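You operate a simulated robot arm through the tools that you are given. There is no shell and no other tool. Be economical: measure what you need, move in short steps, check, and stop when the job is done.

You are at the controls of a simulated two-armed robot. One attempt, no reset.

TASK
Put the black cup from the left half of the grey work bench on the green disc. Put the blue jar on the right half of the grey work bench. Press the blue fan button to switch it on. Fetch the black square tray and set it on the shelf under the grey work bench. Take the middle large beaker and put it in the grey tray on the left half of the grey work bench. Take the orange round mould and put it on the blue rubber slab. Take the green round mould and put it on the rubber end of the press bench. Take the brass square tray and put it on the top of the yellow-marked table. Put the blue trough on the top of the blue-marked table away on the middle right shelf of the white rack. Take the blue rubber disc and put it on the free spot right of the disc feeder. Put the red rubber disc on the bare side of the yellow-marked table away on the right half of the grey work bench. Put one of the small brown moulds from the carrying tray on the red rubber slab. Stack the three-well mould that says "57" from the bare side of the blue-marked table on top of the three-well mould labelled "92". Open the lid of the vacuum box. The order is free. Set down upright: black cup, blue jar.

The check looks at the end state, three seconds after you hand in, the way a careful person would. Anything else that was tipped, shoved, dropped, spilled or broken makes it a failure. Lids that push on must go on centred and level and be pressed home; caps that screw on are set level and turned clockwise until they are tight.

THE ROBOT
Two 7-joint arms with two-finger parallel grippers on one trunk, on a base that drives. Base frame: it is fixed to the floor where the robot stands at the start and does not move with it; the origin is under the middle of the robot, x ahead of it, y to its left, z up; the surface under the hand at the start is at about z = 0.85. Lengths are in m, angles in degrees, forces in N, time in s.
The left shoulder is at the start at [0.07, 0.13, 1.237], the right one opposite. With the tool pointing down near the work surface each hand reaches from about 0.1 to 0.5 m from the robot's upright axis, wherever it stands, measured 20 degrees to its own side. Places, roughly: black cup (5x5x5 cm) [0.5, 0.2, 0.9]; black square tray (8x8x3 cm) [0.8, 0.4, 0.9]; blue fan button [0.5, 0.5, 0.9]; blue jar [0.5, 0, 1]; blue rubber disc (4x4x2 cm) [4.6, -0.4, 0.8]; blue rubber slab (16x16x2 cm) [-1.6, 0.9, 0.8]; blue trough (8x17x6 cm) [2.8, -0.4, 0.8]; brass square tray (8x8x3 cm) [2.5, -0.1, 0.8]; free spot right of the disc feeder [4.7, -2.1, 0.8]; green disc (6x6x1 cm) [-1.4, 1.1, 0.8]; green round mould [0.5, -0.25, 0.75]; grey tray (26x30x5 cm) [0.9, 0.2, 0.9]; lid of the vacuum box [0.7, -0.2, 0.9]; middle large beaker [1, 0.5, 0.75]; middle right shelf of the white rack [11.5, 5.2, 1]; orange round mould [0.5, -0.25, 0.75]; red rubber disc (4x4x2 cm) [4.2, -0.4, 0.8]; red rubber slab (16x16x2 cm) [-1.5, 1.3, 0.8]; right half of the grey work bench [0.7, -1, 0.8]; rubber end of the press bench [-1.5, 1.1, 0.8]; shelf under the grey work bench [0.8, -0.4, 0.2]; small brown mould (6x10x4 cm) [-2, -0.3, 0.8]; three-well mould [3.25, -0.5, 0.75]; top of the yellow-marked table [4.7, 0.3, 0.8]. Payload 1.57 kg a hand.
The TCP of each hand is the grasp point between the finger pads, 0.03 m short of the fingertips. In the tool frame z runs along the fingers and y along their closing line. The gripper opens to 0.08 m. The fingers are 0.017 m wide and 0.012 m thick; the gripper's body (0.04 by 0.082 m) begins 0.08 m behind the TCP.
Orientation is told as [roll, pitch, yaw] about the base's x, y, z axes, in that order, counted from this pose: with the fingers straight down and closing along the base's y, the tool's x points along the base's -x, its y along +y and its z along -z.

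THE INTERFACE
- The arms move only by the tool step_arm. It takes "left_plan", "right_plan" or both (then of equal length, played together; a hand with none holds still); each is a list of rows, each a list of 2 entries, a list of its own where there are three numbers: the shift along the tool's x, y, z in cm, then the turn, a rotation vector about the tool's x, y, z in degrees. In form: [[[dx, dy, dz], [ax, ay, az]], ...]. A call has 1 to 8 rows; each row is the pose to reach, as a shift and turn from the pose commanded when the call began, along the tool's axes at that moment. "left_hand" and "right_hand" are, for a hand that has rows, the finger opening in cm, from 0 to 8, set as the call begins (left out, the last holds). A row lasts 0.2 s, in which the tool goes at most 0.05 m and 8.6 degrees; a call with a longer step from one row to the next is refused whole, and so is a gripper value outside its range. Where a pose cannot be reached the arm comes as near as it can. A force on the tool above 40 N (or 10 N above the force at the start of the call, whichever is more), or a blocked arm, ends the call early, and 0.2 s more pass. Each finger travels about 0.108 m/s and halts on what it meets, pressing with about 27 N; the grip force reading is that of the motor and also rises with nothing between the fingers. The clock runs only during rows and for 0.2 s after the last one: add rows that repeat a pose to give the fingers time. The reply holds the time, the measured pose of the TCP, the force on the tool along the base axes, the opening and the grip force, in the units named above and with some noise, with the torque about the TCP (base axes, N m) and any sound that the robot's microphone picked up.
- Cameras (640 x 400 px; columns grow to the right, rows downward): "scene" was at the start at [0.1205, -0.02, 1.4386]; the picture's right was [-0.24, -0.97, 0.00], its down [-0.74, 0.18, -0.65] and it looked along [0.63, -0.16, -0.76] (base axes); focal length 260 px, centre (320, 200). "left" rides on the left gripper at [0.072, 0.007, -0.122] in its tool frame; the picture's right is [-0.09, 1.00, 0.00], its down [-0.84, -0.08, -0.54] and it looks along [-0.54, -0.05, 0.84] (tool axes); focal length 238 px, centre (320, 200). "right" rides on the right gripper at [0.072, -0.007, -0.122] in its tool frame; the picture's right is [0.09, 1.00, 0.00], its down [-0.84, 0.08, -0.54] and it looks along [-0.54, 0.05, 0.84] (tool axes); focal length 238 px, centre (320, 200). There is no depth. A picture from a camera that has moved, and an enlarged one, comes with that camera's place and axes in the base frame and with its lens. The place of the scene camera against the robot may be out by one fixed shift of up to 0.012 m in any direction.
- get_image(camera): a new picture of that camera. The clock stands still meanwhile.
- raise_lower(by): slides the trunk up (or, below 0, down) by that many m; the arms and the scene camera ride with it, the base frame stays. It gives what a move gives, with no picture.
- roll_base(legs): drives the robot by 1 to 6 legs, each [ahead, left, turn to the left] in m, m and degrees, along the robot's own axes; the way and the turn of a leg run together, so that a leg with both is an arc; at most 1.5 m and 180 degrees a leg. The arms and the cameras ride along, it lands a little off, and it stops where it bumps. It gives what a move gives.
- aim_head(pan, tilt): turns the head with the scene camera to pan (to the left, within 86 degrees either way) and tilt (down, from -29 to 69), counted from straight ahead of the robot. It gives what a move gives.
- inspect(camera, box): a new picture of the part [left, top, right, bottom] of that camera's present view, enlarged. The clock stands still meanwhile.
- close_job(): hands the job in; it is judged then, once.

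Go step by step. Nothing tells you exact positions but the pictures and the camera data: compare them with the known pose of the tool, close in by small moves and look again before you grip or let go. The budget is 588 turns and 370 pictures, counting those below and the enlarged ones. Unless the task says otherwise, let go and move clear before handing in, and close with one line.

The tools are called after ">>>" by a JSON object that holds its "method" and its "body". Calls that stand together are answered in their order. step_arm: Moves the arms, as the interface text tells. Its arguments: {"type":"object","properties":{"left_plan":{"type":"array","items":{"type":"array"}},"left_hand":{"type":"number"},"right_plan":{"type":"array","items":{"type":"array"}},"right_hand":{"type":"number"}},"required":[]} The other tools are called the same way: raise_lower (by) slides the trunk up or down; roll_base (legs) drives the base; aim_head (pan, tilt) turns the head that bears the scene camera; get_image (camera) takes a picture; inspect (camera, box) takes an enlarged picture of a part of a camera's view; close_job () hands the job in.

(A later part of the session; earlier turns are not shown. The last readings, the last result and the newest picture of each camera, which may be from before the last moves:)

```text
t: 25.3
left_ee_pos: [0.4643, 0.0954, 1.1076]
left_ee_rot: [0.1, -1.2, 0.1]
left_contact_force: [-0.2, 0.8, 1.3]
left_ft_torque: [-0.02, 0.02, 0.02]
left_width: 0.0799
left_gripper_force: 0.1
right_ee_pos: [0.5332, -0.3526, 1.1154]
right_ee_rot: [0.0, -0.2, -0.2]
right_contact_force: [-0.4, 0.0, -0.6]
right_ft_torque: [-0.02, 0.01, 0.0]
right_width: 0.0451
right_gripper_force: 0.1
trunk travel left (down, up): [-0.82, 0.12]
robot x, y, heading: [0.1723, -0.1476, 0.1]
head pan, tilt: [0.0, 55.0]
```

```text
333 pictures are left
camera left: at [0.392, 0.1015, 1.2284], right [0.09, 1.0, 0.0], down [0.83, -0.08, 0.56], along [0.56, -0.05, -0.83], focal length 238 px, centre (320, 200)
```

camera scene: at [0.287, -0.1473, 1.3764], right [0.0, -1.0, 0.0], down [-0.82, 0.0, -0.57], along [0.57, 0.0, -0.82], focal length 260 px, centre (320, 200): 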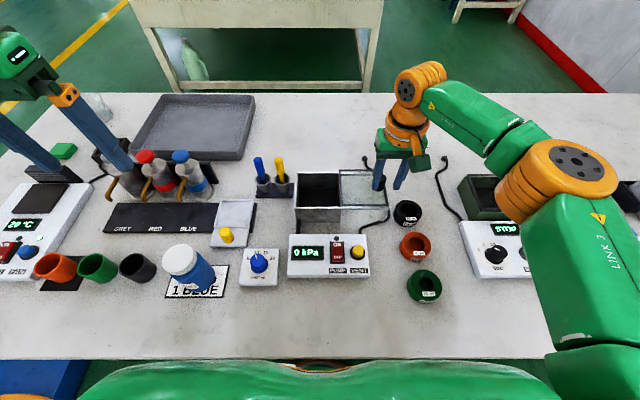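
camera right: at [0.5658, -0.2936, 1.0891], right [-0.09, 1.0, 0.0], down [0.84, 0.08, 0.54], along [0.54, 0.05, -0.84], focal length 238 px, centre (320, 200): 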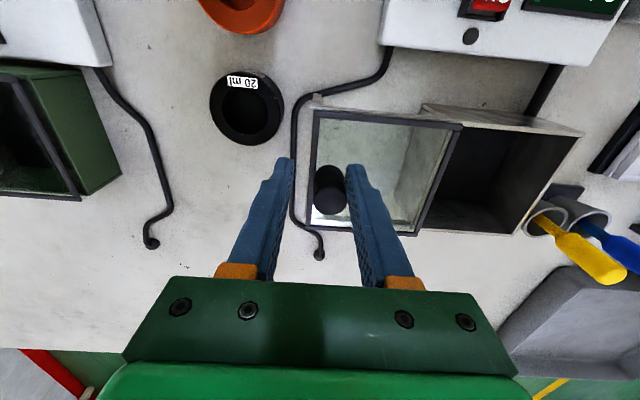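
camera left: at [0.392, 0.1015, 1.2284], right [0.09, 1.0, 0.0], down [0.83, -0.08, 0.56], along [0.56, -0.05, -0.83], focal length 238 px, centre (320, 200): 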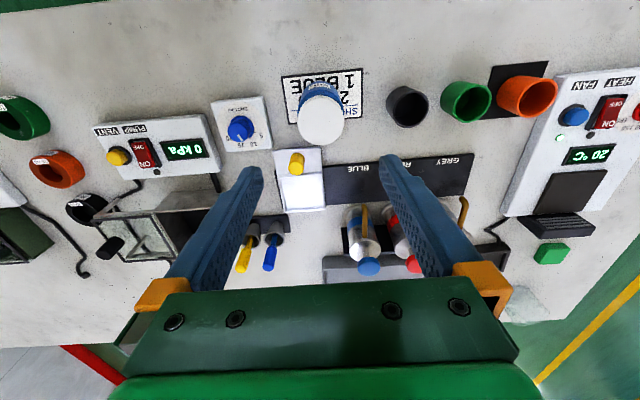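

The jar cap is centred under the hand, with its top at about z=0.958. I descend with fingers open and check before gripping.

>>> {"method": "step_arm", "body": {"left_plan": [[[0.1, 0, 4], [0, 1.2, 0]], [[0.2, 0, 8], [0, 1.2, 0]], [[0.3, 0, 12], [0, 1.2, 0]]]}}

>>> {"method": "get_image", "body": {"camera": "left"}}

>>> {"method": "inspect", "body": {"camera": "scene", "box": [100, 200, 300, 340]}}

```text
t: 26.1
left_ee_pos: [0.4642, 0.0989, 0.9863]
left_ee_rot: [0.1, 0.1, 0.2]
left_contact_force: [0.8, 0.7, -0.1]
left_ft_torque: [0.08, -0.01, 0.01]
left_width: 0.0801
left_gripper_force: 0.0
right_ee_pos: [0.5348, -0.3493, 1.1159]
right_ee_rot: [0.0, -0.1, -0.2]
right_contact_force: [0.0, -0.6, 0.2]
right_ft_torque: [0.02, 0.01, 0.0]
right_width: 0.045
right_gripper_force: 0.1
trunk travel left (down, up): [-0.82, 0.12]
robot x, y, heading: [0.1727, -0.1489, -0.1]
head pan, tilt: [0.0, 55.0]
```

```text
332 pictures are left
camera left: at [0.3935, 0.1041, 1.1074], right [0.09, 1.0, 0.0], down [0.84, -0.08, 0.54], along [0.54, -0.05, -0.84], focal length 238 px, centre (320, 200)
```

left: 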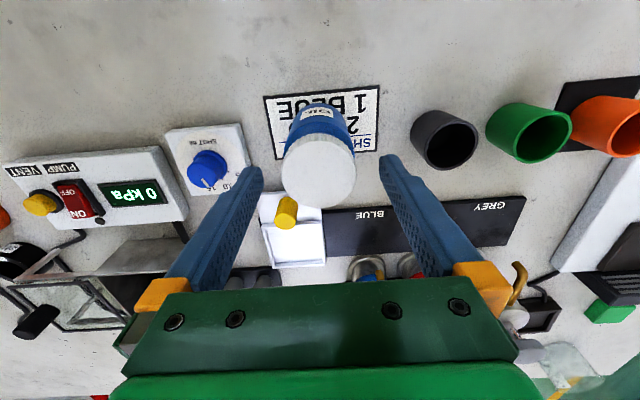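

```text
2.86 times, centred on (200, 270) of scene
camera zoom: at [0.2884, -0.1502, 1.3763], right [0.0, -1.0, 0.0], down [-0.82, 0.0, -0.57], along [0.57, 0.0, -0.82], focal length 743 px, centre (663, 0)
```

zoom: 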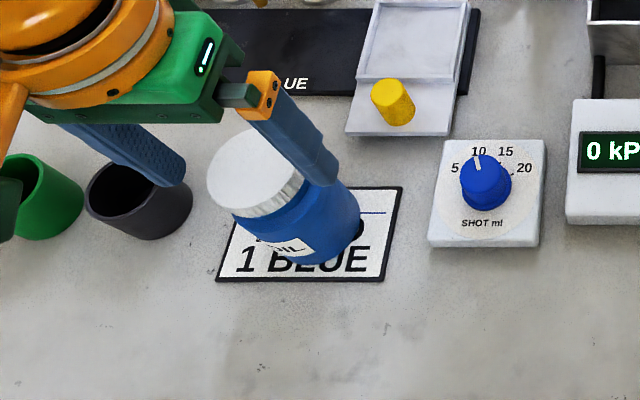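

Well centred; I go down and grip the jar's body.

>>> {"method": "step_arm", "body": {"left_plan": [[[0, -0.1, 4], [0, 0, 0]], [[0, -0.1, 8], [0, 0, 0]]]}}

>>> {"method": "step_arm", "body": {"left_plan": [[[0, 0, 0], [0, 0, 0]], [[0, 0, 0], [0, 0, 0]], [[0, 0, 0], [0, 0, 0]]], "left_hand": 4.5}}

```text
t: 26.7
left_ee_pos: [0.464, 0.0961, 0.9056]
left_ee_rot: [0.2, 0.1, 0.2]
left_contact_force: [0.7, 0.1, 0.1]
left_ft_torque: [0.0, 0.01, 0.02]
left_width: 0.0799
left_gripper_force: 0.2
right_ee_pos: [0.5353, -0.349, 1.1157]
right_ee_rot: [0.0, -0.1, -0.2]
right_contact_force: [0.3, 0.1, -0.2]
right_ft_torque: [-0.01, -0.02, 0.0]
right_width: 0.045
right_gripper_force: 0.1
trunk travel left (down, up): [-0.82, 0.12]
robot x, y, heading: [0.1693, -0.1496, -0.3]
head pan, tilt: [0.0, 55.0]
```

```text
t: 27.5
left_ee_pos: [0.4644, 0.0968, 0.9058]
left_ee_rot: [0.0, 0.2, 0.2]
left_contact_force: [0.1, 0.8, -0.5]
left_ft_torque: [-0.03, -0.01, -0.02]
left_width: 0.0575
left_gripper_force: 27.3
right_ee_pos: [0.5354, -0.3511, 1.1158]
right_ee_rot: [0.0, -0.1, -0.3]
right_contact_force: [0.0, 0.7, 0.4]
right_ft_torque: [0.0, 0.02, 0.01]
right_width: 0.0451
right_gripper_force: 0.1
trunk travel left (down, up): [-0.82, 0.12]
robot x, y, heading: [0.1693, -0.1498, 0.0]
head pan, tilt: [0.0, 55.0]
```

The jar is held (5.75 cm wide). I lift it, back off a little and drive right.

>>> {"method": "step_arm", "body": {"left_plan": [[[0, 0, -3], [0, 0, 0]], [[0, 0, -7], [0, 0, 0]], [[0, 0, -11.5], [0, 0, 0]], [[0, 0, -16], [0, 0, 0]], [[0, 0, -19], [0, 0, 0]]]}}

>>> {"method": "roll_base", "body": {"legs": [[-0.1, 0, 0], [0, -0.8, 0]]}}

>>> {"method": "get_image", "body": {"camera": "scene"}}

>>> {"method": "get_image", "body": {"camera": "left"}}

```text
t: 28.7
left_ee_pos: [0.4643, 0.0954, 1.0959]
left_ee_rot: [0.1, 0.3, 0.1]
left_contact_force: [0.0, -0.6, -3.2]
left_ft_torque: [0.03, 0.02, 0.01]
left_width: 0.0574
left_gripper_force: 27.1
right_ee_pos: [0.536, -0.3515, 1.1156]
right_ee_rot: [0.0, -0.2, -0.1]
right_contact_force: [0.1, 0.2, -0.2]
right_ft_torque: [-0.03, 0.0, 0.02]
right_width: 0.0449
right_gripper_force: 0.0
trunk travel left (down, up): [-0.82, 0.12]
robot x, y, heading: [0.1683, -0.1508, -0.1]
head pan, tilt: [0.0, 55.0]
```

```text
t: 33.8
left_ee_pos: [0.3645, -0.7105, 1.095]
left_ee_rot: [0.0, 0.3, 0.8]
left_contact_force: [0.6, 0.1, -3.2]
left_ft_torque: [0.0, 0.01, -0.01]
left_width: 0.0576
left_gripper_force: 27.0
right_ee_pos: [0.4409, -1.1566, 1.1153]
right_ee_rot: [-0.1, -0.1, 0.6]
right_contact_force: [-0.2, 0.2, 0.9]
right_ft_torque: [-0.02, -0.01, -0.01]
right_width: 0.0448
right_gripper_force: 0.0
trunk travel left (down, up): [-0.82, 0.12]
robot x, y, heading: [0.0774, -0.9613, 0.6]
head pan, tilt: [0.0, 55.0]
```

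```text
330 pictures are left
camera scene: at [0.1909, -0.9583, 1.3762], right [0.01, -1.0, 0.0], down [-0.82, -0.01, -0.57], along [0.57, 0.0, -0.82], focal length 260 px, centre (320, 200)
```

scene: 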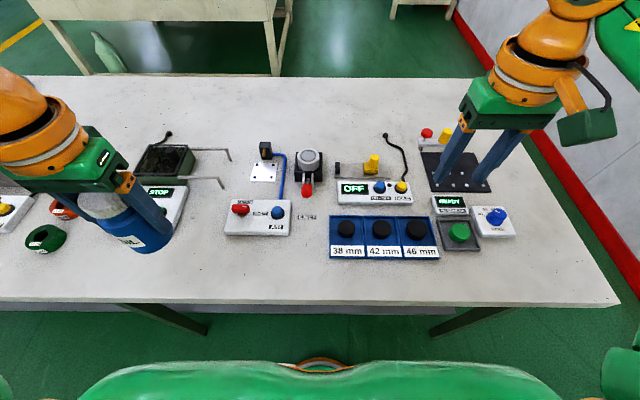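

```text
329 pictures are left
camera left: at [0.2944, -0.7059, 1.218], right [0.08, 1.0, 0.0], down [0.84, -0.07, 0.54], along [0.54, -0.04, -0.84], focal length 238 px, centre (320, 200)
```

left: 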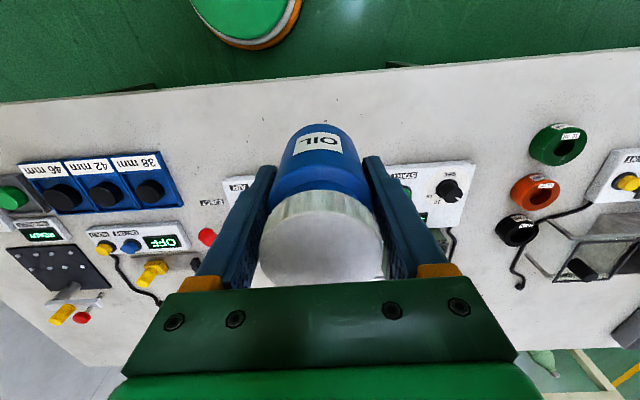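

The spot at about (0.41, -0.69), in front of and between the STOP and AIR panels, is free. I lower the jar there.

>>> {"method": "step_arm", "body": {"left_plan": [[[-2, 1, 3], [0, 0, 0]], [[-4.5, 2, 6], [0, 0, 0]], [[-4.5, 2, 10], [0, 0, 0]], [[-4.5, 2, 14], [0, 0, 0]], [[-4.5, 2, 17], [0, 0, 0]], [[-4.5, 2, 18.5], [0, 0, 0]]]}}

>>> {"method": "get_image", "body": {"camera": "scene"}}

```text
t: 35.2
left_ee_pos: [0.409, -0.6906, 0.9089]
left_ee_rot: [0.0, 0.2, 0.8]
left_contact_force: [0.0, 1.1, -2.9]
left_ft_torque: [0.01, 0.01, 0.04]
left_width: 0.0573
left_gripper_force: 27.4
right_ee_pos: [0.4417, -1.1562, 1.1151]
right_ee_rot: [0.0, 0.0, 0.5]
right_contact_force: [0.4, 0.9, 0.3]
right_ft_torque: [0.02, 0.01, 0.02]
right_width: 0.0449
right_gripper_force: 0.2
trunk travel left (down, up): [-0.82, 0.12]
robot x, y, heading: [0.0758, -0.9592, 0.5]
head pan, tilt: [0.0, 55.0]
```

```text
328 pictures are left
camera scene: at [0.191, -0.9596, 1.3762], right [0.01, -1.0, 0.0], down [-0.82, -0.01, -0.57], along [0.57, 0.01, -0.82], focal length 260 px, centre (320, 200)
```

scene: 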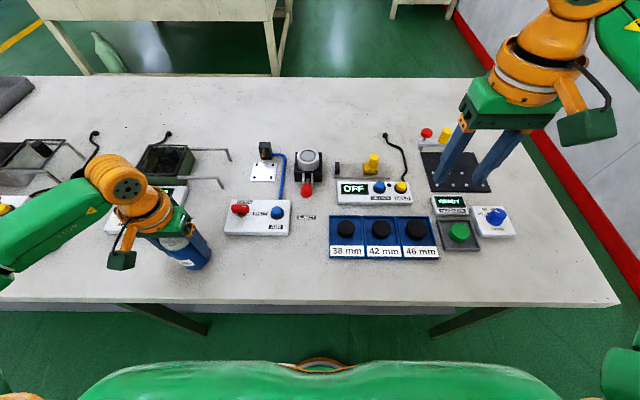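

Placed clear of everything. I lower the last few millimetres until contact, then release.

>>> {"method": "step_arm", "body": {"left_plan": [[[0, 0, 0.2], [0, 0, 0]], [[0, 0, 0.4], [0, 0, 0]], [[0, 0, 0.5], [0, 0, 0]]]}}

```text
t: 36.0
left_ee_pos: [0.4081, -0.6919, 0.9071]
left_ee_rot: [0.2, 0.1, 0.8]
left_contact_force: [2.1, 1.4, 7.5]
left_ft_torque: [-0.15, -0.01, 0.0]
left_width: 0.0575
left_gripper_force: 27.3
right_ee_pos: [0.4397, -1.1575, 1.1161]
right_ee_rot: [0.0, -0.1, 0.5]
right_contact_force: [0.6, 0.1, 0.2]
right_ft_torque: [0.06, 0.03, -0.02]
right_width: 0.045
right_gripper_force: 0.1
trunk travel left (down, up): [-0.82, 0.12]
robot x, y, heading: [0.0703, -0.9639, 0.5]
head pan, tilt: [0.0, 55.0]
```

>>> {"method": "step_arm", "body": {"left_plan": [[[0, 0, 0], [0, 0, 0]], [[0, 0, 0], [0, 0, 0]], [[0, 0, -4], [0, 0, 0]], [[0, 0, -8.5], [0, 0, 0]], [[0, 0, -13], [0, 0, 0]], [[0, 0, -17.5], [0, 0, 0]], [[0, 0, -20], [0, 0, 0]]], "left_hand": 8}}

>>> {"method": "get_image", "body": {"camera": "scene"}}

```text
t: 37.6
left_ee_pos: [0.4077, -0.6915, 1.1073]
left_ee_rot: [0.1, 0.3, 1.0]
left_contact_force: [0.0, 0.3, -0.4]
left_ft_torque: [-0.01, 0.03, 0.02]
left_width: 0.08
left_gripper_force: 0.0
right_ee_pos: [0.4406, -1.1595, 1.1154]
right_ee_rot: [0.1, -0.1, 0.6]
right_contact_force: [0.3, 0.3, -0.4]
right_ft_torque: [-0.03, -0.02, 0.03]
right_width: 0.0449
right_gripper_force: 0.0
trunk travel left (down, up): [-0.82, 0.12]
robot x, y, heading: [0.0755, -0.9615, 0.6]
head pan, tilt: [0.0, 55.0]
```

```text
327 pictures are left
camera scene: at [0.1899, -0.9605, 1.3763], right [0.01, -1.0, 0.0], down [-0.82, -0.01, -0.57], along [0.57, 0.01, -0.82], focal length 260 px, centre (320, 200)
```

scene: 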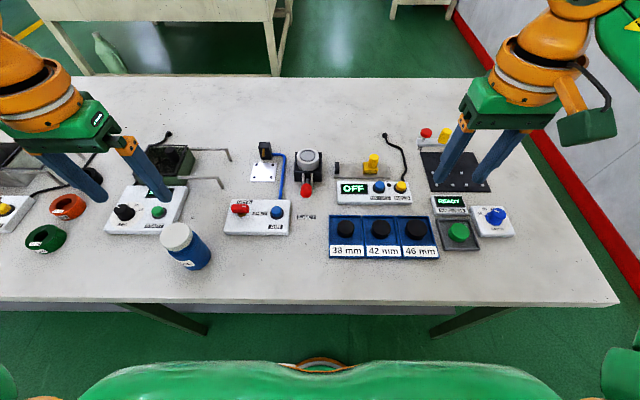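

The jar stands upright on the right half. I go back left to the round moulds.

>>> {"method": "roll_base", "body": {"legs": [[0, 0.65, 0]]}}

>>> {"method": "step_arm", "body": {"right_plan": [[[0, 3, 2], [0, 0, 0]], [[0, 6, 4], [0, 0, 0]], [[0, 9, 5], [0, 0, 0]], [[0, 12, 5], [0, 0, 0]], [[0, 15, 5], [0, 0, 0]], [[0, 16, 5], [0, 0, 0]]], "right_hand": 8}}

>>> {"method": "get_image", "body": {"camera": "right"}}

```text
t: 41.2
left_ee_pos: [0.398, -0.045, 1.1063]
left_ee_rot: [0.1, 0.2, 1.3]
left_contact_force: [0.1, -0.2, 0.2]
left_ft_torque: [0.05, -0.02, 0.04]
left_width: 0.0802
left_gripper_force: 0.0
right_ee_pos: [0.4332, -0.5098, 1.1153]
right_ee_rot: [0.0, 0.0, 1.1]
right_contact_force: [-0.3, 0.9, 0.1]
right_ft_torque: [0.01, 0.0, 0.02]
right_width: 0.0449
right_gripper_force: 0.2
trunk travel left (down, up): [-0.82, 0.12]
robot x, y, heading: [0.063, -0.3131, 1.1]
head pan, tilt: [0.0, 55.0]
```

```text
t: 42.6
left_ee_pos: [0.3968, -0.0438, 1.1068]
left_ee_rot: [0.1, 0.2, 1.3]
left_contact_force: [0.6, 0.8, 0.4]
left_ft_torque: [-0.03, 0.02, 0.01]
left_width: 0.0801
left_gripper_force: 0.2
right_ee_pos: [0.4295, -0.3503, 1.0637]
right_ee_rot: [0.0, -0.2, 1.0]
right_contact_force: [-0.1, 0.4, -0.3]
right_ft_torque: [-0.01, -0.02, 0.0]
right_width: 0.0803
right_gripper_force: 0.0
trunk travel left (down, up): [-0.82, 0.12]
robot x, y, heading: [0.0627, -0.3137, 1.0]
head pan, tilt: [0.0, 55.0]
```

```text
326 pictures are left
camera right: at [0.3593, -0.357, 1.1878], right [-0.11, 0.99, 0.0], down [0.83, 0.09, 0.54], along [0.54, 0.06, -0.84], focal length 238 px, centre (320, 200)
```

right: 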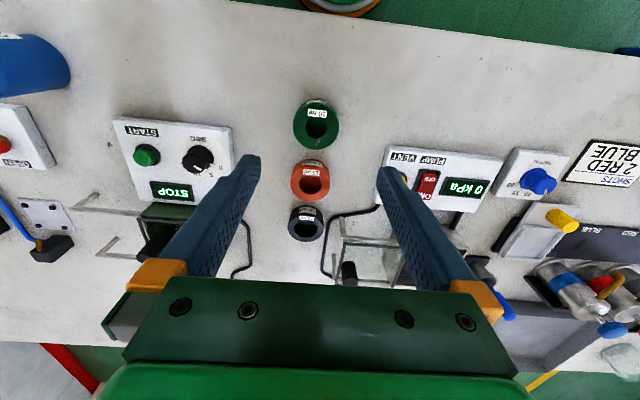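

>>> {"method": "step_arm", "body": {"right_plan": [[[-1.4, -0.3, 3.5], [0, 0, -1]], [[-1.4, -0.3, 7.5], [0, 0, -1]], [[-1.4, -0.3, 11], [0, 0, -1]]]}}

>>> {"method": "get_image", "body": {"camera": "right"}}

```text
t: 43.4
left_ee_pos: [0.3968, -0.0449, 1.1066]
left_ee_rot: [0.1, 0.2, 1.4]
left_contact_force: [0.1, 0.3, 0.6]
left_ft_torque: [-0.02, 0.01, 0.0]
left_width: 0.0802
left_gripper_force: 0.0
right_ee_pos: [0.4423, -0.3513, 0.9557]
right_ee_rot: [0.0, -0.1, 2.1]
right_contact_force: [0.5, -0.1, -0.2]
right_ft_torque: [-0.02, 0.0, 0.01]
right_width: 0.0801
right_gripper_force: 0.0
trunk travel left (down, up): [-0.82, 0.12]
robot x, y, heading: [0.0628, -0.3171, 1.4]
head pan, tilt: [0.0, 55.0]
```

```text
325 pictures are left
camera right: at [0.3723, -0.3602, 1.0788], right [-0.13, 0.99, 0.0], down [0.83, 0.11, 0.54], along [0.54, 0.07, -0.84], focal length 238 px, centre (320, 200)
```

right: 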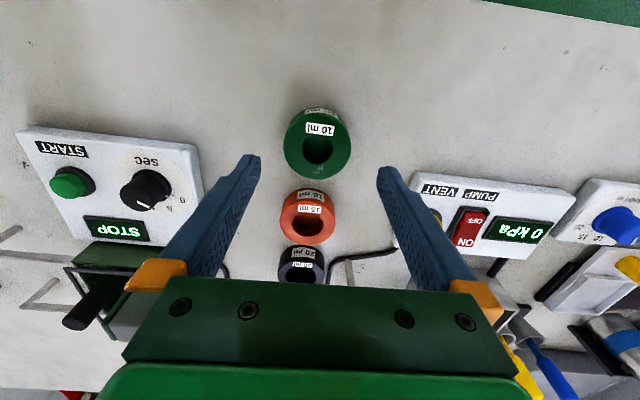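

>>> {"method": "step_arm", "body": {"right_plan": [[[-0.3, -0.2, 3.5], [0, 0, 0]], [[-0.3, -0.2, 6.9], [0, 0, 0]]]}}

>>> {"method": "step_arm", "body": {"right_plan": [[[0, 0, 0], [0, 0, 0]], [[0, 0, 0], [0, 0, 0]], [[0, 0, 0], [0, 0, 0]]], "right_hand": 4}}

>>> {"method": "get_image", "body": {"camera": "right"}}

```text
t: 44.0
left_ee_pos: [0.397, -0.044, 1.107]
left_ee_rot: [0.1, 0.2, 1.4]
left_contact_force: [-0.4, 0.0, 0.7]
left_ft_torque: [-0.02, 0.01, 0.0]
left_width: 0.08
left_gripper_force: 0.1
right_ee_pos: [0.4452, -0.3545, 0.8867]
right_ee_rot: [0.1, -0.1, 2.0]
right_contact_force: [-0.5, 0.6, -0.3]
right_ft_torque: [0.03, 0.0, 0.0]
right_width: 0.0799
right_gripper_force: 0.1
trunk travel left (down, up): [-0.82, 0.12]
robot x, y, heading: [0.0665, -0.3112, 1.0]
head pan, tilt: [0.0, 55.0]
```

```text
t: 44.8
left_ee_pos: [0.3965, -0.043, 1.1064]
left_ee_rot: [0.1, 0.2, 1.3]
left_contact_force: [0.3, -0.1, 0.2]
left_ft_torque: [0.0, -0.03, 0.02]
left_width: 0.08
left_gripper_force: 0.0
right_ee_pos: [0.4467, -0.3555, 0.8863]
right_ee_rot: [0.0, 0.0, 2.0]
right_contact_force: [-0.3, -0.9, 0.2]
right_ft_torque: [-0.01, 0.01, 0.02]
right_width: 0.0588
right_gripper_force: 27.2
trunk travel left (down, up): [-0.82, 0.12]
robot x, y, heading: [0.0617, -0.3151, 1.1]
head pan, tilt: [0.0, 55.0]
```

```text
324 pictures are left
camera right: at [0.3761, -0.3634, 1.0102], right [-0.13, 0.99, 0.0], down [0.83, 0.11, 0.54], along [0.54, 0.07, -0.84], focal length 238 px, centre (320, 200)
```

right: 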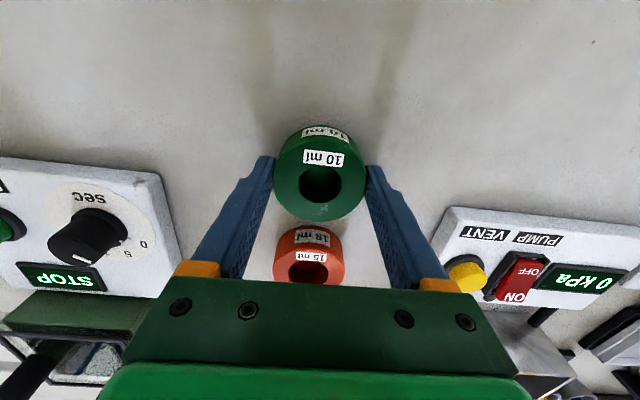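

Green mould gripped. I lift it, then reposition for the left hand to take the orange one at about (0.525, -0.353).

>>> {"method": "step_arm", "body": {"right_plan": [[[0, 0, -4], [0, 0, 0]], [[0, 0, -8.5], [0, 0, 0]], [[0, -3, -12], [0, 0, 0]], [[0, -7, -15], [0, 0, 0]], [[0, -10, -18.5], [0, 0, 0]]]}}

>>> {"method": "roll_base", "body": {"legs": [[0.05, -0.12, 0]]}}

>>> {"method": "step_arm", "body": {"left_plan": [[[-1, -3.5, 1], [0, 0, 0]], [[-3, -7.5, 2], [0, 0, 0]], [[-5, -11, 4], [0, 0, 0]], [[-7, -15, 6], [0, 0, 0]], [[-7, -18.5, 9], [0, 0, 0]]]}}

>>> {"method": "get_image", "body": {"camera": "left"}}

```text
t: 46.0
left_ee_pos: [0.396, -0.0448, 1.107]
left_ee_rot: [0.1, 0.2, 1.2]
left_contact_force: [-0.8, 0.1, 0.1]
left_ft_torque: [0.0, -0.03, 0.0]
left_width: 0.08
left_gripper_force: 0.1
right_ee_pos: [0.4501, -0.4549, 1.0705]
right_ee_rot: [0.1, -0.1, 2.1]
right_contact_force: [-0.1, 0.2, -1.0]
right_ft_torque: [0.04, 0.02, 0.01]
right_width: 0.0589
right_gripper_force: 27.4
trunk travel left (down, up): [-0.82, 0.12]
robot x, y, heading: [0.0609, -0.3165, 1.3]
head pan, tilt: [0.0, 55.0]
```

```text
t: 47.2
left_ee_pos: [0.4484, -0.1585, 1.1048]
left_ee_rot: [-0.2, 0.1, 1.4]
left_contact_force: [-0.6, 0.8, 0.6]
left_ft_torque: [-0.03, 0.01, -0.02]
left_width: 0.0801
left_gripper_force: 0.2
right_ee_pos: [0.5027, -0.5683, 1.0716]
right_ee_rot: [-0.1, -0.2, 2.1]
right_contact_force: [-0.1, 0.1, -1.7]
right_ft_torque: [0.0, 0.01, 0.02]
right_width: 0.0589
right_gripper_force: 27.2
trunk travel left (down, up): [-0.82, 0.12]
robot x, y, heading: [0.1153, -0.4355, 1.2]
head pan, tilt: [0.0, 55.0]
```

```text
t: 48.4
left_ee_pos: [0.5207, -0.3452, 1.0176]
left_ee_rot: [0.1, 0.2, 1.4]
left_contact_force: [0.5, 0.3, 0.1]
left_ft_torque: [-0.05, -0.02, 0.02]
left_width: 0.0803
left_gripper_force: 0.1
right_ee_pos: [0.5046, -0.5713, 1.0709]
right_ee_rot: [0.2, -0.2, 2.1]
right_contact_force: [0.5, 0.0, -1.4]
right_ft_torque: [-0.03, 0.01, 0.02]
right_width: 0.059
right_gripper_force: 26.8
trunk travel left (down, up): [-0.82, 0.12]
robot x, y, heading: [0.1123, -0.433, 1.0]
head pan, tilt: [0.0, 55.0]
```

```text
323 pictures are left
camera left: at [0.451, -0.3406, 1.1385], right [0.07, 1.0, 0.0], down [0.84, -0.06, 0.54], along [0.54, -0.03, -0.84], focal length 238 px, centre (320, 200)
```

left: 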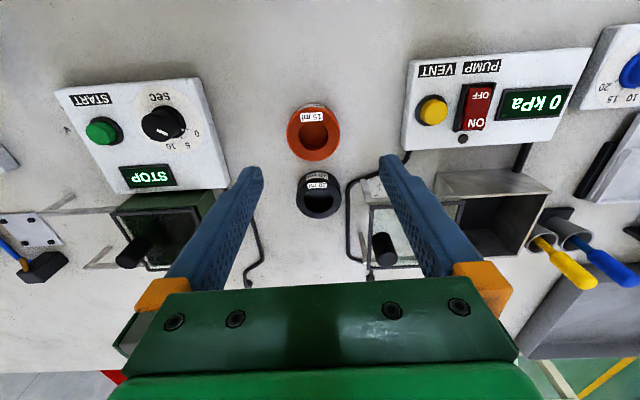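

>>> {"method": "step_arm", "body": {"left_plan": [[[-0.9, -0.4, 4], [0, 0, 0]], [[-0.9, -0.4, 8.5], [0, 0, 0]], [[-0.9, -0.4, 13.1], [0, 0, 0]]]}}

>>> {"method": "get_image", "body": {"camera": "left"}}

```text
t: 49.2
left_ee_pos: [0.5337, -0.3486, 0.883]
left_ee_rot: [0.1, 0.3, 1.3]
left_contact_force: [0.7, -0.4, 0.7]
left_ft_torque: [0.02, -0.01, -0.01]
left_width: 0.0803
left_gripper_force: 0.1
right_ee_pos: [0.5042, -0.5696, 1.0725]
right_ee_rot: [0.0, 0.0, 2.1]
right_contact_force: [-0.3, 0.5, -1.8]
right_ft_torque: [0.0, 0.0, 0.0]
right_width: 0.0589
right_gripper_force: 26.7
trunk travel left (down, up): [-0.82, 0.12]
robot x, y, heading: [0.1151, -0.434, 1.0]
head pan, tilt: [0.0, 55.0]
```

```text
322 pictures are left
camera left: at [0.4622, -0.3427, 1.0055], right [0.07, 1.0, 0.0], down [0.84, -0.06, 0.54], along [0.54, -0.04, -0.84], focal length 238 px, centre (320, 200)
```

left: 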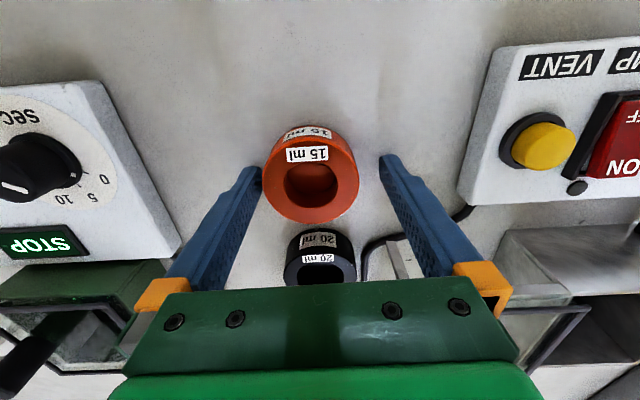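

>>> {"method": "step_arm", "body": {"left_plan": [[[0, -0.5, 0], [0, 0, 0]], [[0, -0.5, 0], [0, 0, 0]]]}}

>>> {"method": "step_arm", "body": {"left_plan": [[[0, 0, 0], [0, 0, 0]], [[0, 0, 0], [0, 0, 0]], [[0, 0, 0], [0, 0, 0]], [[0, 0, -4], [0, 0, 0]], [[0, 0, -8.5], [0, 0, 0]], [[0, 0, -13], [0, 0, 0]], [[0, 0, -17.5], [0, 0, 0]], [[0, 0, -20], [0, 0, 0]]], "left_hand": 4}}

>>> {"method": "get_image", "body": {"camera": "left"}}

```text
t: 49.8
left_ee_pos: [0.5331, -0.3537, 0.884]
left_ee_rot: [0.2, 0.1, 1.4]
left_contact_force: [-0.2, 0.3, 0.2]
left_ft_torque: [-0.03, -0.02, -0.01]
left_width: 0.0799
left_gripper_force: 0.1
right_ee_pos: [0.5037, -0.5708, 1.0712]
right_ee_rot: [0.0, -0.1, 2.1]
right_contact_force: [-0.2, -0.8, -1.9]
right_ft_torque: [-0.03, 0.0, -0.03]
right_width: 0.0588
right_gripper_force: 26.6
trunk travel left (down, up): [-0.82, 0.12]
robot x, y, heading: [0.1141, -0.4323, 1.0]
head pan, tilt: [0.0, 55.0]
```

```text
t: 51.6
left_ee_pos: [0.5325, -0.3547, 1.0849]
left_ee_rot: [0.1, 0.2, 1.3]
left_contact_force: [-0.8, 0.4, -2.1]
left_ft_torque: [-0.02, -0.01, 0.01]
left_width: 0.0591
left_gripper_force: 27.0
right_ee_pos: [0.5031, -0.5711, 1.0712]
right_ee_rot: [0.0, -0.1, 2.1]
right_contact_force: [-0.3, -0.4, -2.4]
right_ft_torque: [0.03, -0.03, 0.03]
right_width: 0.0589
right_gripper_force: 26.8
trunk travel left (down, up): [-0.82, 0.12]
robot x, y, heading: [0.1164, -0.4276, 1.2]
head pan, tilt: [0.0, 55.0]
```

```text
321 pictures are left
camera left: at [0.4616, -0.3497, 1.2071], right [0.07, 1.0, 0.0], down [0.84, -0.06, 0.54], along [0.54, -0.04, -0.84], focal length 238 px, centre (320, 200)
```

left: 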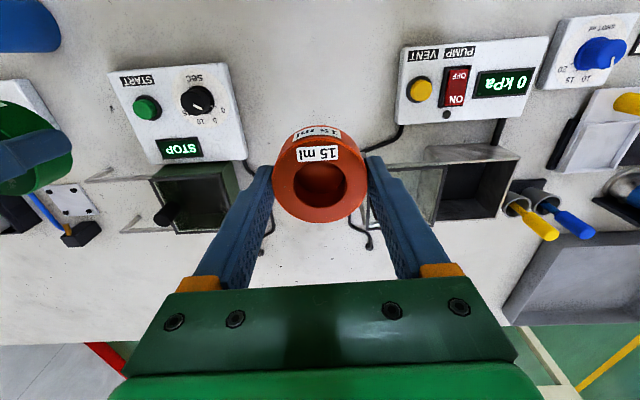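

Both moulds are held. I back off, turn around and look at the press bench area.

>>> {"method": "roll_base", "body": {"legs": [[-0.6, 0, 0], [0, 0, 150]]}}

>>> {"method": "aim_head", "body": {"pan": 0, "tilt": 25}}

>>> {"method": "get_image", "body": {"camera": "scene"}}

```text
t: 61.1
left_ee_pos: [-0.8742, -0.2894, 1.0842]
left_ee_rot: [0.1, 0.1, 149.8]
left_contact_force: [0.5, 0.5, -1.1]
left_ft_torque: [0.03, 0.0, 0.01]
left_width: 0.0589
left_gripper_force: 27.1
right_ee_pos: [-0.7349, -0.1204, 1.0711]
right_ee_rot: [0.1, -0.1, 150.4]
right_contact_force: [-0.3, 0.4, -1.5]
right_ft_torque: [0.0, 0.0, 0.02]
right_width: 0.0586
right_gripper_force: 26.8
trunk travel left (down, up): [-0.82, 0.12]
robot x, y, heading: [-0.4783, -0.4425, 149.4]
head pan, tilt: [0.0, 55.0]
```

```text
t: 62.1
left_ee_pos: [-0.8741, -0.2895, 1.0852]
left_ee_rot: [0.1, 0.2, 149.7]
left_contact_force: [-0.8, -0.1, -0.9]
left_ft_torque: [0.0, 0.01, 0.0]
left_width: 0.0589
left_gripper_force: 26.8
right_ee_pos: [-0.7355, -0.1195, 1.0707]
right_ee_rot: [0.0, -0.2, 150.4]
right_contact_force: [-0.2, 0.7, -1.0]
right_ft_torque: [-0.04, 0.03, -0.01]
right_width: 0.0587
right_gripper_force: 27.2
trunk travel left (down, up): [-0.82, 0.12]
robot x, y, heading: [-0.484, -0.4416, 149.3]
head pan, tilt: [0.0, 25.0]
```

```text
320 pictures are left
camera scene: at [-0.6075, -0.3704, 1.4201], right [0.51, 0.86, 0.0], down [0.37, -0.22, -0.91], along [-0.78, 0.46, -0.42], focal length 260 px, centre (320, 200)
```

scene: 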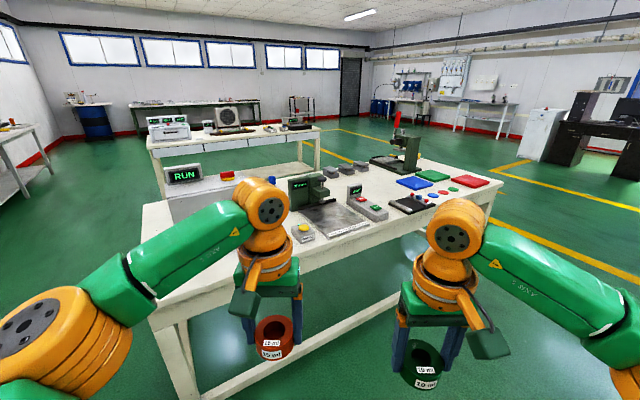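

The press bench runs along x≈-1.35 with the coloured slabs at its far end (y about 1.0–1.4). I turn to face it and drive alongside to its rubber end.

>>> {"method": "roll_base", "body": {"legs": [[0, 0, 30.5], [0.25, -0.77, 0], [0.1, -0.77, 0]]}}

>>> {"method": "aim_head", "body": {"pan": 0, "tilt": 45}}

>>> {"method": "get_image", "body": {"camera": "scene"}}

```text
t: 71.8
left_ee_pos: [-1.2441, 1.0414, 1.0841]
left_ee_rot: [0.0, 0.2, -179.5]
left_contact_force: [0.6, 0.1, -1.6]
left_ft_torque: [-0.01, 0.02, 0.01]
left_width: 0.0588
left_gripper_force: 27.2
right_ee_pos: [-1.2107, 1.2568, 1.0714]
right_ee_rot: [0.1, -0.1, -178.8]
right_contact_force: [-0.9, 0.6, -1.3]
right_ft_torque: [-0.01, 0.01, 0.0]
right_width: 0.0588
right_gripper_force: 26.6
trunk travel left (down, up): [-0.82, 0.12]
robot x, y, heading: [-0.8266, 1.1132, -180.0]
head pan, tilt: [0.0, 25.0]
```

```text
t: 72.6
left_ee_pos: [-1.244, 1.0417, 1.0831]
left_ee_rot: [0.2, 0.2, -179.6]
left_contact_force: [-0.6, 0.5, -1.2]
left_ft_torque: [0.0, 0.04, 0.0]
left_width: 0.0588
left_gripper_force: 26.7
right_ee_pos: [-1.2119, 1.2585, 1.0703]
right_ee_rot: [-0.1, 0.0, -178.9]
right_contact_force: [0.4, 0.8, -1.6]
right_ft_torque: [-0.02, -0.01, -0.04]
right_width: 0.0587
right_gripper_force: 27.3
trunk travel left (down, up): [-0.82, 0.12]
robot x, y, heading: [-0.8251, 1.1108, -179.7]
head pan, tilt: [0.0, 45.0]
```

```text
319 pictures are left
camera scene: at [-0.9643, 1.1113, 1.3897], right [0.0, 1.0, 0.0], down [0.71, 0.0, -0.71], along [-0.71, 0.0, -0.71], focal length 260 px, centre (320, 200)
```

scene: 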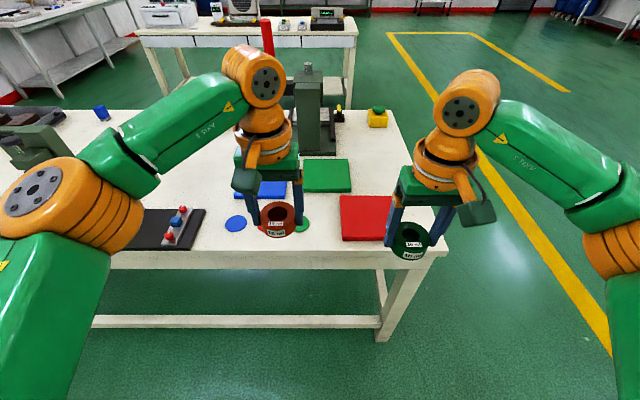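

The slabs and discs are ahead. I move closer so the left hand reaches the blue slab.

>>> {"method": "roll_base", "body": {"legs": [[0.3, 0, 0]]}}

>>> {"method": "get_image", "body": {"camera": "left"}}

>>> {"method": "get_image", "body": {"camera": "right"}}

```text
t: 74.6
left_ee_pos: [-1.5426, 1.0427, 1.0859]
left_ee_rot: [0.1, 0.1, -179.7]
left_contact_force: [0.4, -0.6, -2.4]
left_ft_torque: [0.02, 0.02, 0.02]
left_width: 0.0589
left_gripper_force: 26.6
right_ee_pos: [-1.5103, 1.2584, 1.0727]
right_ee_rot: [0.0, -0.2, -179.0]
right_contact_force: [-0.1, 0.1, -0.6]
right_ft_torque: [0.01, -0.01, 0.02]
right_width: 0.059
right_gripper_force: 27.2
trunk travel left (down, up): [-0.82, 0.12]
robot x, y, heading: [-1.1293, 1.1143, -180.1]
head pan, tilt: [0.0, 45.0]
```

```text
318 pictures are left
camera left: at [-1.4697, 1.0363, 1.2073], right [-0.09, -1.0, 0.0], down [-0.84, 0.07, 0.54], along [-0.54, 0.05, -0.84], focal length 238 px, centre (320, 200)
```

left: 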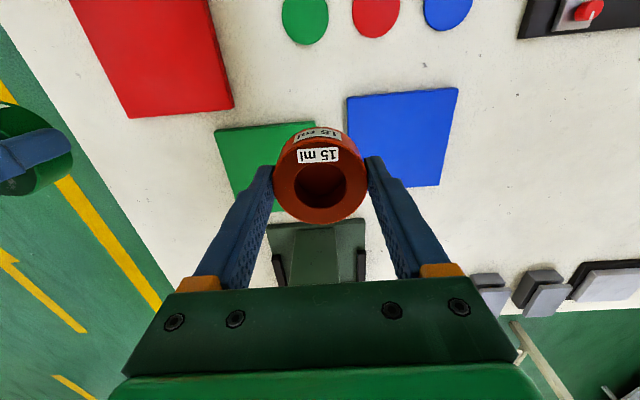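

```text
317 pictures are left
camera right: at [-1.4363, 1.267, 1.195], right [0.11, -0.99, 0.0], down [-0.83, -0.09, 0.55], along [-0.54, -0.06, -0.84], focal length 238 px, centre (320, 200)
```

right: 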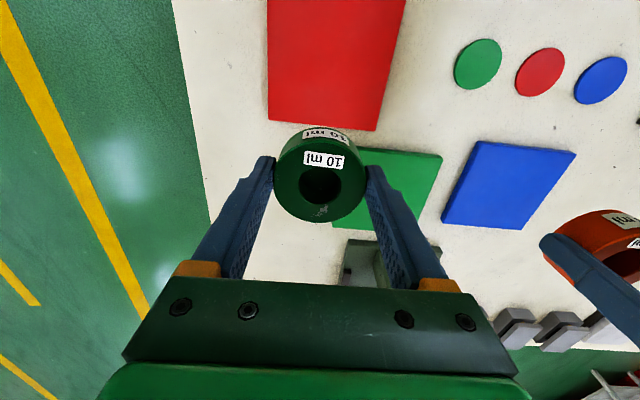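

Locations so far:
- Blue slab centre: (-1.612, 0.912)
- Green disc: (-1.438, 1.055)
- Red slab: x -1.54..-1.38, y 1.18..1.34
- Free bench spot for the green mould: about (-1.515, 1.105)

I move a bit closer, lower the trunk, and take the left hand over the blue slab.

>>> {"method": "roll_base", "body": {"legs": [[0.04, 0, 0]]}}

>>> {"method": "raise_lower", "body": {"by": -0.05}}

>>> {"method": "step_arm", "body": {"left_plan": [[[-0.5, 3, 2], [0, 0, 0]], [[-1, 6, 4], [0, 0, 0]], [[-2, 10, 6], [0, 0, 0]], [[-3, 13, 8], [0, 0, 0]]]}}

>>> {"method": "get_image", "body": {"camera": "left"}}

```text
t: 75.7
left_ee_pos: [-1.5871, 1.0418, 1.0833]
left_ee_rot: [0.1, 0.4, -179.7]
left_contact_force: [-0.8, 0.0, -1.2]
left_ft_torque: [0.0, -0.04, -0.02]
left_width: 0.0586
left_gripper_force: 27.0
right_ee_pos: [-1.553, 1.2576, 1.0712]
right_ee_rot: [0.1, 0.1, -178.8]
right_contact_force: [-0.4, 0.6, -1.5]
right_ft_torque: [-0.01, -0.03, -0.03]
right_width: 0.059
right_gripper_force: 27.1
trunk travel left (down, up): [-0.82, 0.12]
robot x, y, heading: [-1.1681, 1.1125, -179.8]
head pan, tilt: [0.0, 45.0]
stopped in leg 1: the robot was blocked; the commanded pose is now the measured one
```

```text
t: 76.6
left_ee_pos: [-1.5842, 1.0432, 1.0354]
left_ee_rot: [0.1, 0.2, -179.7]
left_contact_force: [-0.5, 0.4, -1.2]
left_ft_torque: [-0.01, 0.0, -0.02]
left_width: 0.0588
left_gripper_force: 27.3
right_ee_pos: [-1.5513, 1.2582, 1.021]
right_ee_rot: [0.0, -0.1, -178.9]
right_contact_force: [0.1, -0.7, -1.4]
right_ft_torque: [0.02, 0.0, -0.06]
right_width: 0.0588
right_gripper_force: 27.2
trunk travel left (down, up): [-0.77, 0.17]
robot x, y, heading: [-1.1654, 1.1097, -180.0]
head pan, tilt: [0.0, 45.0]
```

```text
t: 77.6
left_ee_pos: [-1.6129, 0.9099, 0.9506]
left_ee_rot: [0.0, 0.2, -179.8]
left_contact_force: [-0.3, -0.3, -1.3]
left_ft_torque: [0.0, -0.01, 0.01]
left_width: 0.0589
left_gripper_force: 26.9
right_ee_pos: [-1.5522, 1.2572, 1.021]
right_ee_rot: [-0.2, -0.1, -178.8]
right_contact_force: [-0.8, 0.1, -2.0]
right_ft_torque: [-0.02, -0.03, -0.04]
right_width: 0.0587
right_gripper_force: 27.1
trunk travel left (down, up): [-0.77, 0.17]
robot x, y, heading: [-1.1692, 1.1088, -180.3]
head pan, tilt: [0.0, 45.0]
```

```text
316 pictures are left
camera left: at [-1.5411, 0.904, 1.0733], right [-0.09, -1.0, 0.0], down [-0.84, 0.07, 0.54], along [-0.54, 0.05, -0.84], focal length 238 px, centre (320, 200)
```

left: 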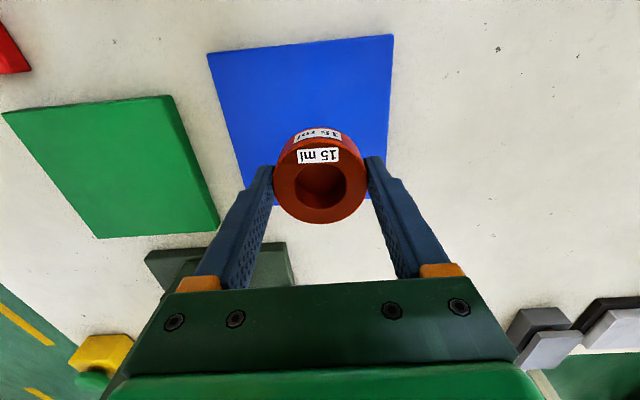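

Bumped very slightly, so no farther ahead. The orange mould is nearly over the slab's centre; I correct by 1 cm and lower it.

>>> {"method": "step_arm", "body": {"left_plan": [[[-0.4, -1.0, 3], [0, 0, 0]], [[-0.4, -1.0, 6], [0, 0, 0]], [[-0.4, -1.0, 8.5], [0, 0, 0]], [[-0.4, -1.0, 9.1], [0, 0, 0]]]}}

>>> {"method": "get_image", "body": {"camera": "left"}}

```text
t: 78.6
left_ee_pos: [-1.6153, 0.921, 0.8678]
left_ee_rot: [0.0, -0.4, -179.5]
left_contact_force: [-9.2, -9.2, 38.2]
left_ft_torque: [0.18, -0.13, 0.05]
left_width: 0.0591
left_gripper_force: 27.2
right_ee_pos: [-1.5465, 1.2584, 1.0231]
right_ee_rot: [0.0, -0.3, -178.9]
right_contact_force: [0.7, -0.2, -2.6]
right_ft_torque: [0.0, -0.04, 0.02]
right_width: 0.0587
right_gripper_force: 27.0
trunk travel left (down, up): [-0.77, 0.17]
robot x, y, heading: [-1.1658, 1.1141, -180.1]
head pan, tilt: [0.0, 45.0]
```

```text
315 pictures are left
camera left: at [-1.5415, 0.9149, 0.9883], right [-0.09, -1.0, 0.0], down [-0.83, 0.07, 0.55], along [-0.55, 0.05, -0.84], focal length 238 px, centre (320, 200)
```

left: 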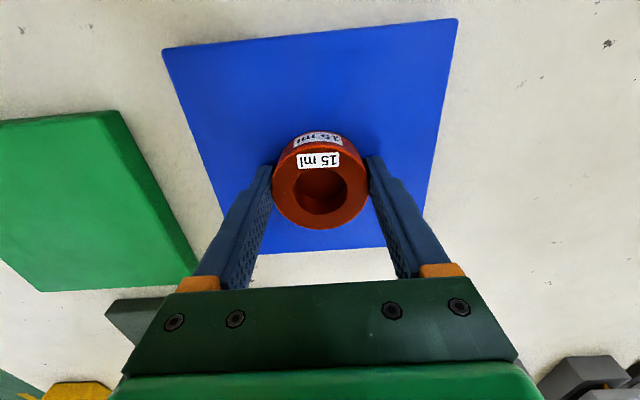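

Contact at TCP 0.868. I ease off 0.7 cm to unload, then release and rise.

>>> {"method": "step_arm", "body": {"left_plan": [[[0, 0, -0.7], [0, 0, 0]], [[0, 0, -0.7], [0, 0, 0]]]}}

>>> {"method": "step_arm", "body": {"left_plan": [[[0, 0, 0], [0, 0, 0]], [[0, 0, 0], [0, 0, 0]], [[0, 0, -4], [0, 0, 0]], [[0, 0, -8.5], [0, 0, 0]], [[0, 0, -13], [0, 0, 0]], [[0, 0, -17], [0, 0, 0]]], "left_hand": 8}}

>>> {"method": "get_image", "body": {"camera": "left"}}

```text
t: 79.2
left_ee_pos: [-1.6181, 0.9221, 0.8695]
left_ee_rot: [0.0, 0.4, -179.8]
left_contact_force: [0.0, 0.4, -1.6]
left_ft_torque: [0.0, -0.04, -0.02]
left_width: 0.059
left_gripper_force: 26.7
right_ee_pos: [-1.5504, 1.2587, 1.021]
right_ee_rot: [0.1, -0.2, -179.0]
right_contact_force: [0.4, 0.7, -1.7]
right_ft_torque: [-0.05, 0.01, -0.02]
right_width: 0.0588
right_gripper_force: 26.9
trunk travel left (down, up): [-0.77, 0.17]
robot x, y, heading: [-1.1659, 1.112, -179.8]
head pan, tilt: [0.0, 45.0]
```

```text
t: 80.6
left_ee_pos: [-1.6188, 0.9232, 1.0418]
left_ee_rot: [0.2, 0.2, -179.7]
left_contact_force: [-0.8, 0.1, 0.0]
left_ft_torque: [-0.01, 0.03, -0.02]
left_width: 0.08
left_gripper_force: 0.0
right_ee_pos: [-1.5507, 1.2591, 1.0207]
right_ee_rot: [0.0, -0.1, -178.9]
right_contact_force: [0.0, -0.6, -2.1]
right_ft_torque: [-0.01, 0.0, -0.02]
right_width: 0.0587
right_gripper_force: 27.0
trunk travel left (down, up): [-0.77, 0.17]
robot x, y, heading: [-1.1679, 1.112, -179.9]
head pan, tilt: [0.0, 45.0]
```

```text
314 pictures are left
camera left: at [-1.5456, 0.9171, 1.1639], right [-0.09, -1.0, 0.0], down [-0.84, 0.07, 0.54], along [-0.54, 0.05, -0.84], focal length 238 px, centre (320, 200)
```

left: 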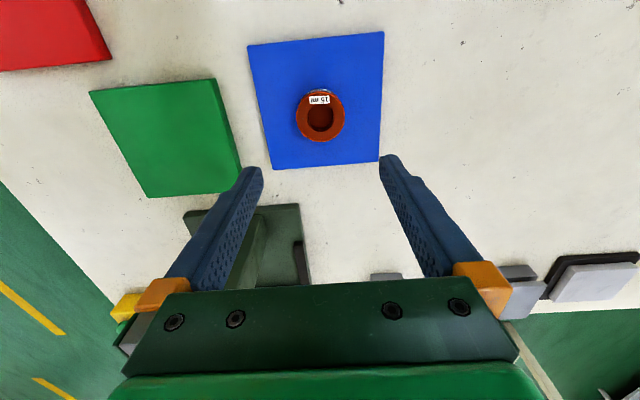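

Orange mould sits centred on the blue slab. Now the right hand brings the green mould to the bare spot.

>>> {"method": "step_arm", "body": {"left_plan": [[[0, 4, -1], [0, 0, 0]], [[0, 8, -2], [0, 0, 0]], [[0, 10, -2], [0, 0, 0]], [[0, 10, -2], [0, 0, 0]], [[0, 10, -2], [0, 0, 0]]], "right_plan": [[[0.7, 3, 0], [0, 0, 0]], [[1.4, 7, 1], [0, 0, 0]], [[2, 11, 3], [0, 0, 0]], [[3.3, 15.4, 5], [0, 0, 0]], [[3.3, 15.4, 9], [0, 0, 0]]]}}

>>> {"method": "get_image", "body": {"camera": "right"}}

```text
t: 81.8
left_ee_pos: [-1.6127, 0.8287, 1.0573]
left_ee_rot: [0.2, 0.1, -179.7]
left_contact_force: [0.5, 0.6, 0.4]
left_ft_torque: [-0.02, 0.0, 0.02]
left_width: 0.08
left_gripper_force: 0.1
left hand out of reach, approached as far as the arm can: row 3, 4, 5
right_ee_pos: [-1.5164, 1.103, 0.9307]
right_ee_rot: [0.0, -0.1, -178.9]
right_contact_force: [0.1, -0.5, -2.8]
right_ft_torque: [0.0, -0.04, 0.0]
right_width: 0.059
right_gripper_force: 27.2
trunk travel left (down, up): [-0.77, 0.17]
robot x, y, heading: [-1.167, 1.1126, -179.9]
head pan, tilt: [0.0, 45.0]
```

```text
313 pictures are left
camera right: at [-1.4432, 1.1112, 1.0549], right [0.11, -0.99, 0.0], down [-0.83, -0.09, 0.54], along [-0.54, -0.06, -0.84], focal length 238 px, centre (320, 200)
```

right: 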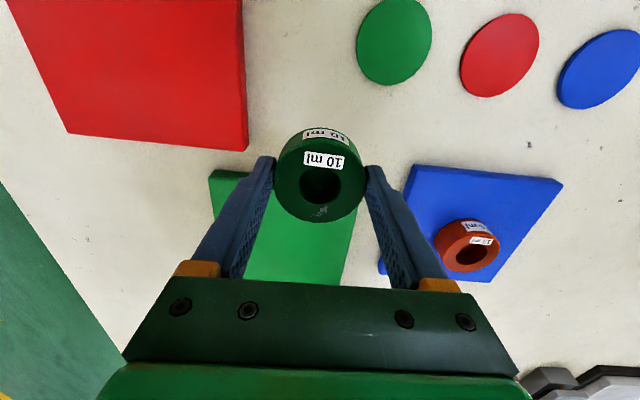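

>>> {"method": "step_arm", "body": {"right_plan": [[[0.5, 0, 4], [0, 0, 0]], [[0.5, 0, 7], [0, 0, 0]], [[0.5, 0, 7.6], [0, 0, 0]], [[0.5, 0, 7.9], [0, 0, 0]]]}}

```text
t: 82.8
left_ee_pos: [-1.6091, 0.8275, 1.0587]
left_ee_rot: [0.0, -0.1, -179.6]
left_contact_force: [0.0, -0.1, 0.0]
left_ft_torque: [0.0, 0.02, -0.02]
left_width: 0.0799
left_gripper_force: 0.0
right_ee_pos: [-1.5108, 1.1036, 0.8527]
right_ee_rot: [0.0, -0.3, -178.9]
right_contact_force: [-3.3, -0.9, 20.9]
right_ft_torque: [0.1, 0.2, 0.11]
right_width: 0.0591
right_gripper_force: 27.3
trunk travel left (down, up): [-0.77, 0.17]
robot x, y, heading: [-1.1707, 1.1143, -180.0]
head pan, tilt: [0.0, 45.0]
```

>>> {"method": "step_arm", "body": {"right_plan": [[[0, 0, -0.1], [0, 0, 0]], [[0, 0, -0.1], [0, 0, 0]]]}}

>>> {"method": "step_arm", "body": {"right_plan": [[[0, 0, 0], [0, 0, 0]], [[0, 0, 0], [0, 0, 0]], [[0, 0, -4], [0, 0, 0]], [[0, 0, -8.5], [0, 0, 0]], [[0, 0, -13], [0, 0, 0]], [[0, 0, -17], [0, 0, 0]]], "right_hand": 8}}

>>> {"method": "get_image", "body": {"camera": "right"}}

```text
t: 83.4
left_ee_pos: [-1.6095, 0.8286, 1.0564]
left_ee_rot: [0.2, 0.1, -179.6]
left_contact_force: [0.3, -1.0, -0.9]
left_ft_torque: [0.01, -0.01, 0.01]
left_width: 0.0799
left_gripper_force: 0.1
right_ee_pos: [-1.5098, 1.103, 0.853]
right_ee_rot: [-0.1, 0.0, -179.0]
right_contact_force: [-0.2, -2.5, 4.2]
right_ft_torque: [-0.13, 0.19, 0.05]
right_width: 0.0591
right_gripper_force: 27.8
trunk travel left (down, up): [-0.77, 0.17]
robot x, y, heading: [-1.1655, 1.1128, -180.3]
head pan, tilt: [0.0, 45.0]
```

```text
t: 84.8
left_ee_pos: [-1.6116, 0.8291, 1.0561]
left_ee_rot: [0.1, 0.0, -179.6]
left_contact_force: [0.2, 0.3, 0.4]
left_ft_torque: [-0.03, 0.01, 0.0]
left_width: 0.0798
left_gripper_force: 0.1
right_ee_pos: [-1.5096, 1.1016, 1.0216]
right_ee_rot: [0.0, -0.1, -178.8]
right_contact_force: [0.2, 0.0, 1.0]
right_ft_torque: [0.0, -0.01, -0.02]
right_width: 0.0799
right_gripper_force: 0.0
trunk travel left (down, up): [-0.77, 0.17]
robot x, y, heading: [-1.1714, 1.1148, -179.8]
head pan, tilt: [0.0, 45.0]
```

```text
312 pictures are left
camera right: at [-1.436, 1.1107, 1.1456], right [0.11, -0.99, 0.0], down [-0.83, -0.09, 0.54], along [-0.54, -0.06, -0.84], focal length 238 px, centre (320, 200)
```

right: 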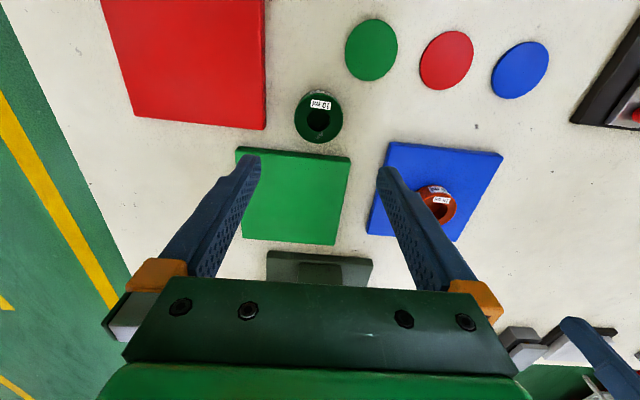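

Green mould is placed. Next, the brown mould from the carrying tray: I back off and drive along the bench to y≈-0.3.

>>> {"method": "roll_base", "body": {"legs": [[-0.15, 0, 0], [0, 0.7, 0], [0, 0.7, 0]]}}

>>> {"method": "get_image", "body": {"camera": "scene"}}

```text
t: 93.1
left_ee_pos: [-1.4635, -0.5653, 1.0587]
left_ee_rot: [0.2, 0.0, 179.8]
left_contact_force: [-0.4, -1.0, 0.7]
left_ft_torque: [0.01, 0.01, -0.01]
left_width: 0.0798
left_gripper_force: 0.0
right_ee_pos: [-1.3599, -0.2932, 1.0222]
right_ee_rot: [-0.2, -0.1, -179.5]
right_contact_force: [1.0, 0.6, -0.3]
right_ft_torque: [0.05, 0.03, -0.01]
right_width: 0.0798
right_gripper_force: 0.0
trunk travel left (down, up): [-0.77, 0.17]
robot x, y, heading: [-1.0162, -0.2861, 179.8]
head pan, tilt: [0.0, 45.0]
```

```text
311 pictures are left
camera scene: at [-1.1537, -0.2866, 1.3397], right [0.01, 1.0, 0.0], down [0.71, -0.01, -0.71], along [-0.71, 0.01, -0.71], focal length 260 px, centre (320, 200)
```

scene: 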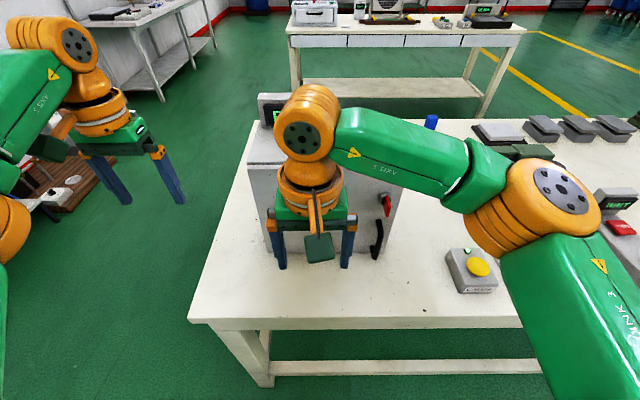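

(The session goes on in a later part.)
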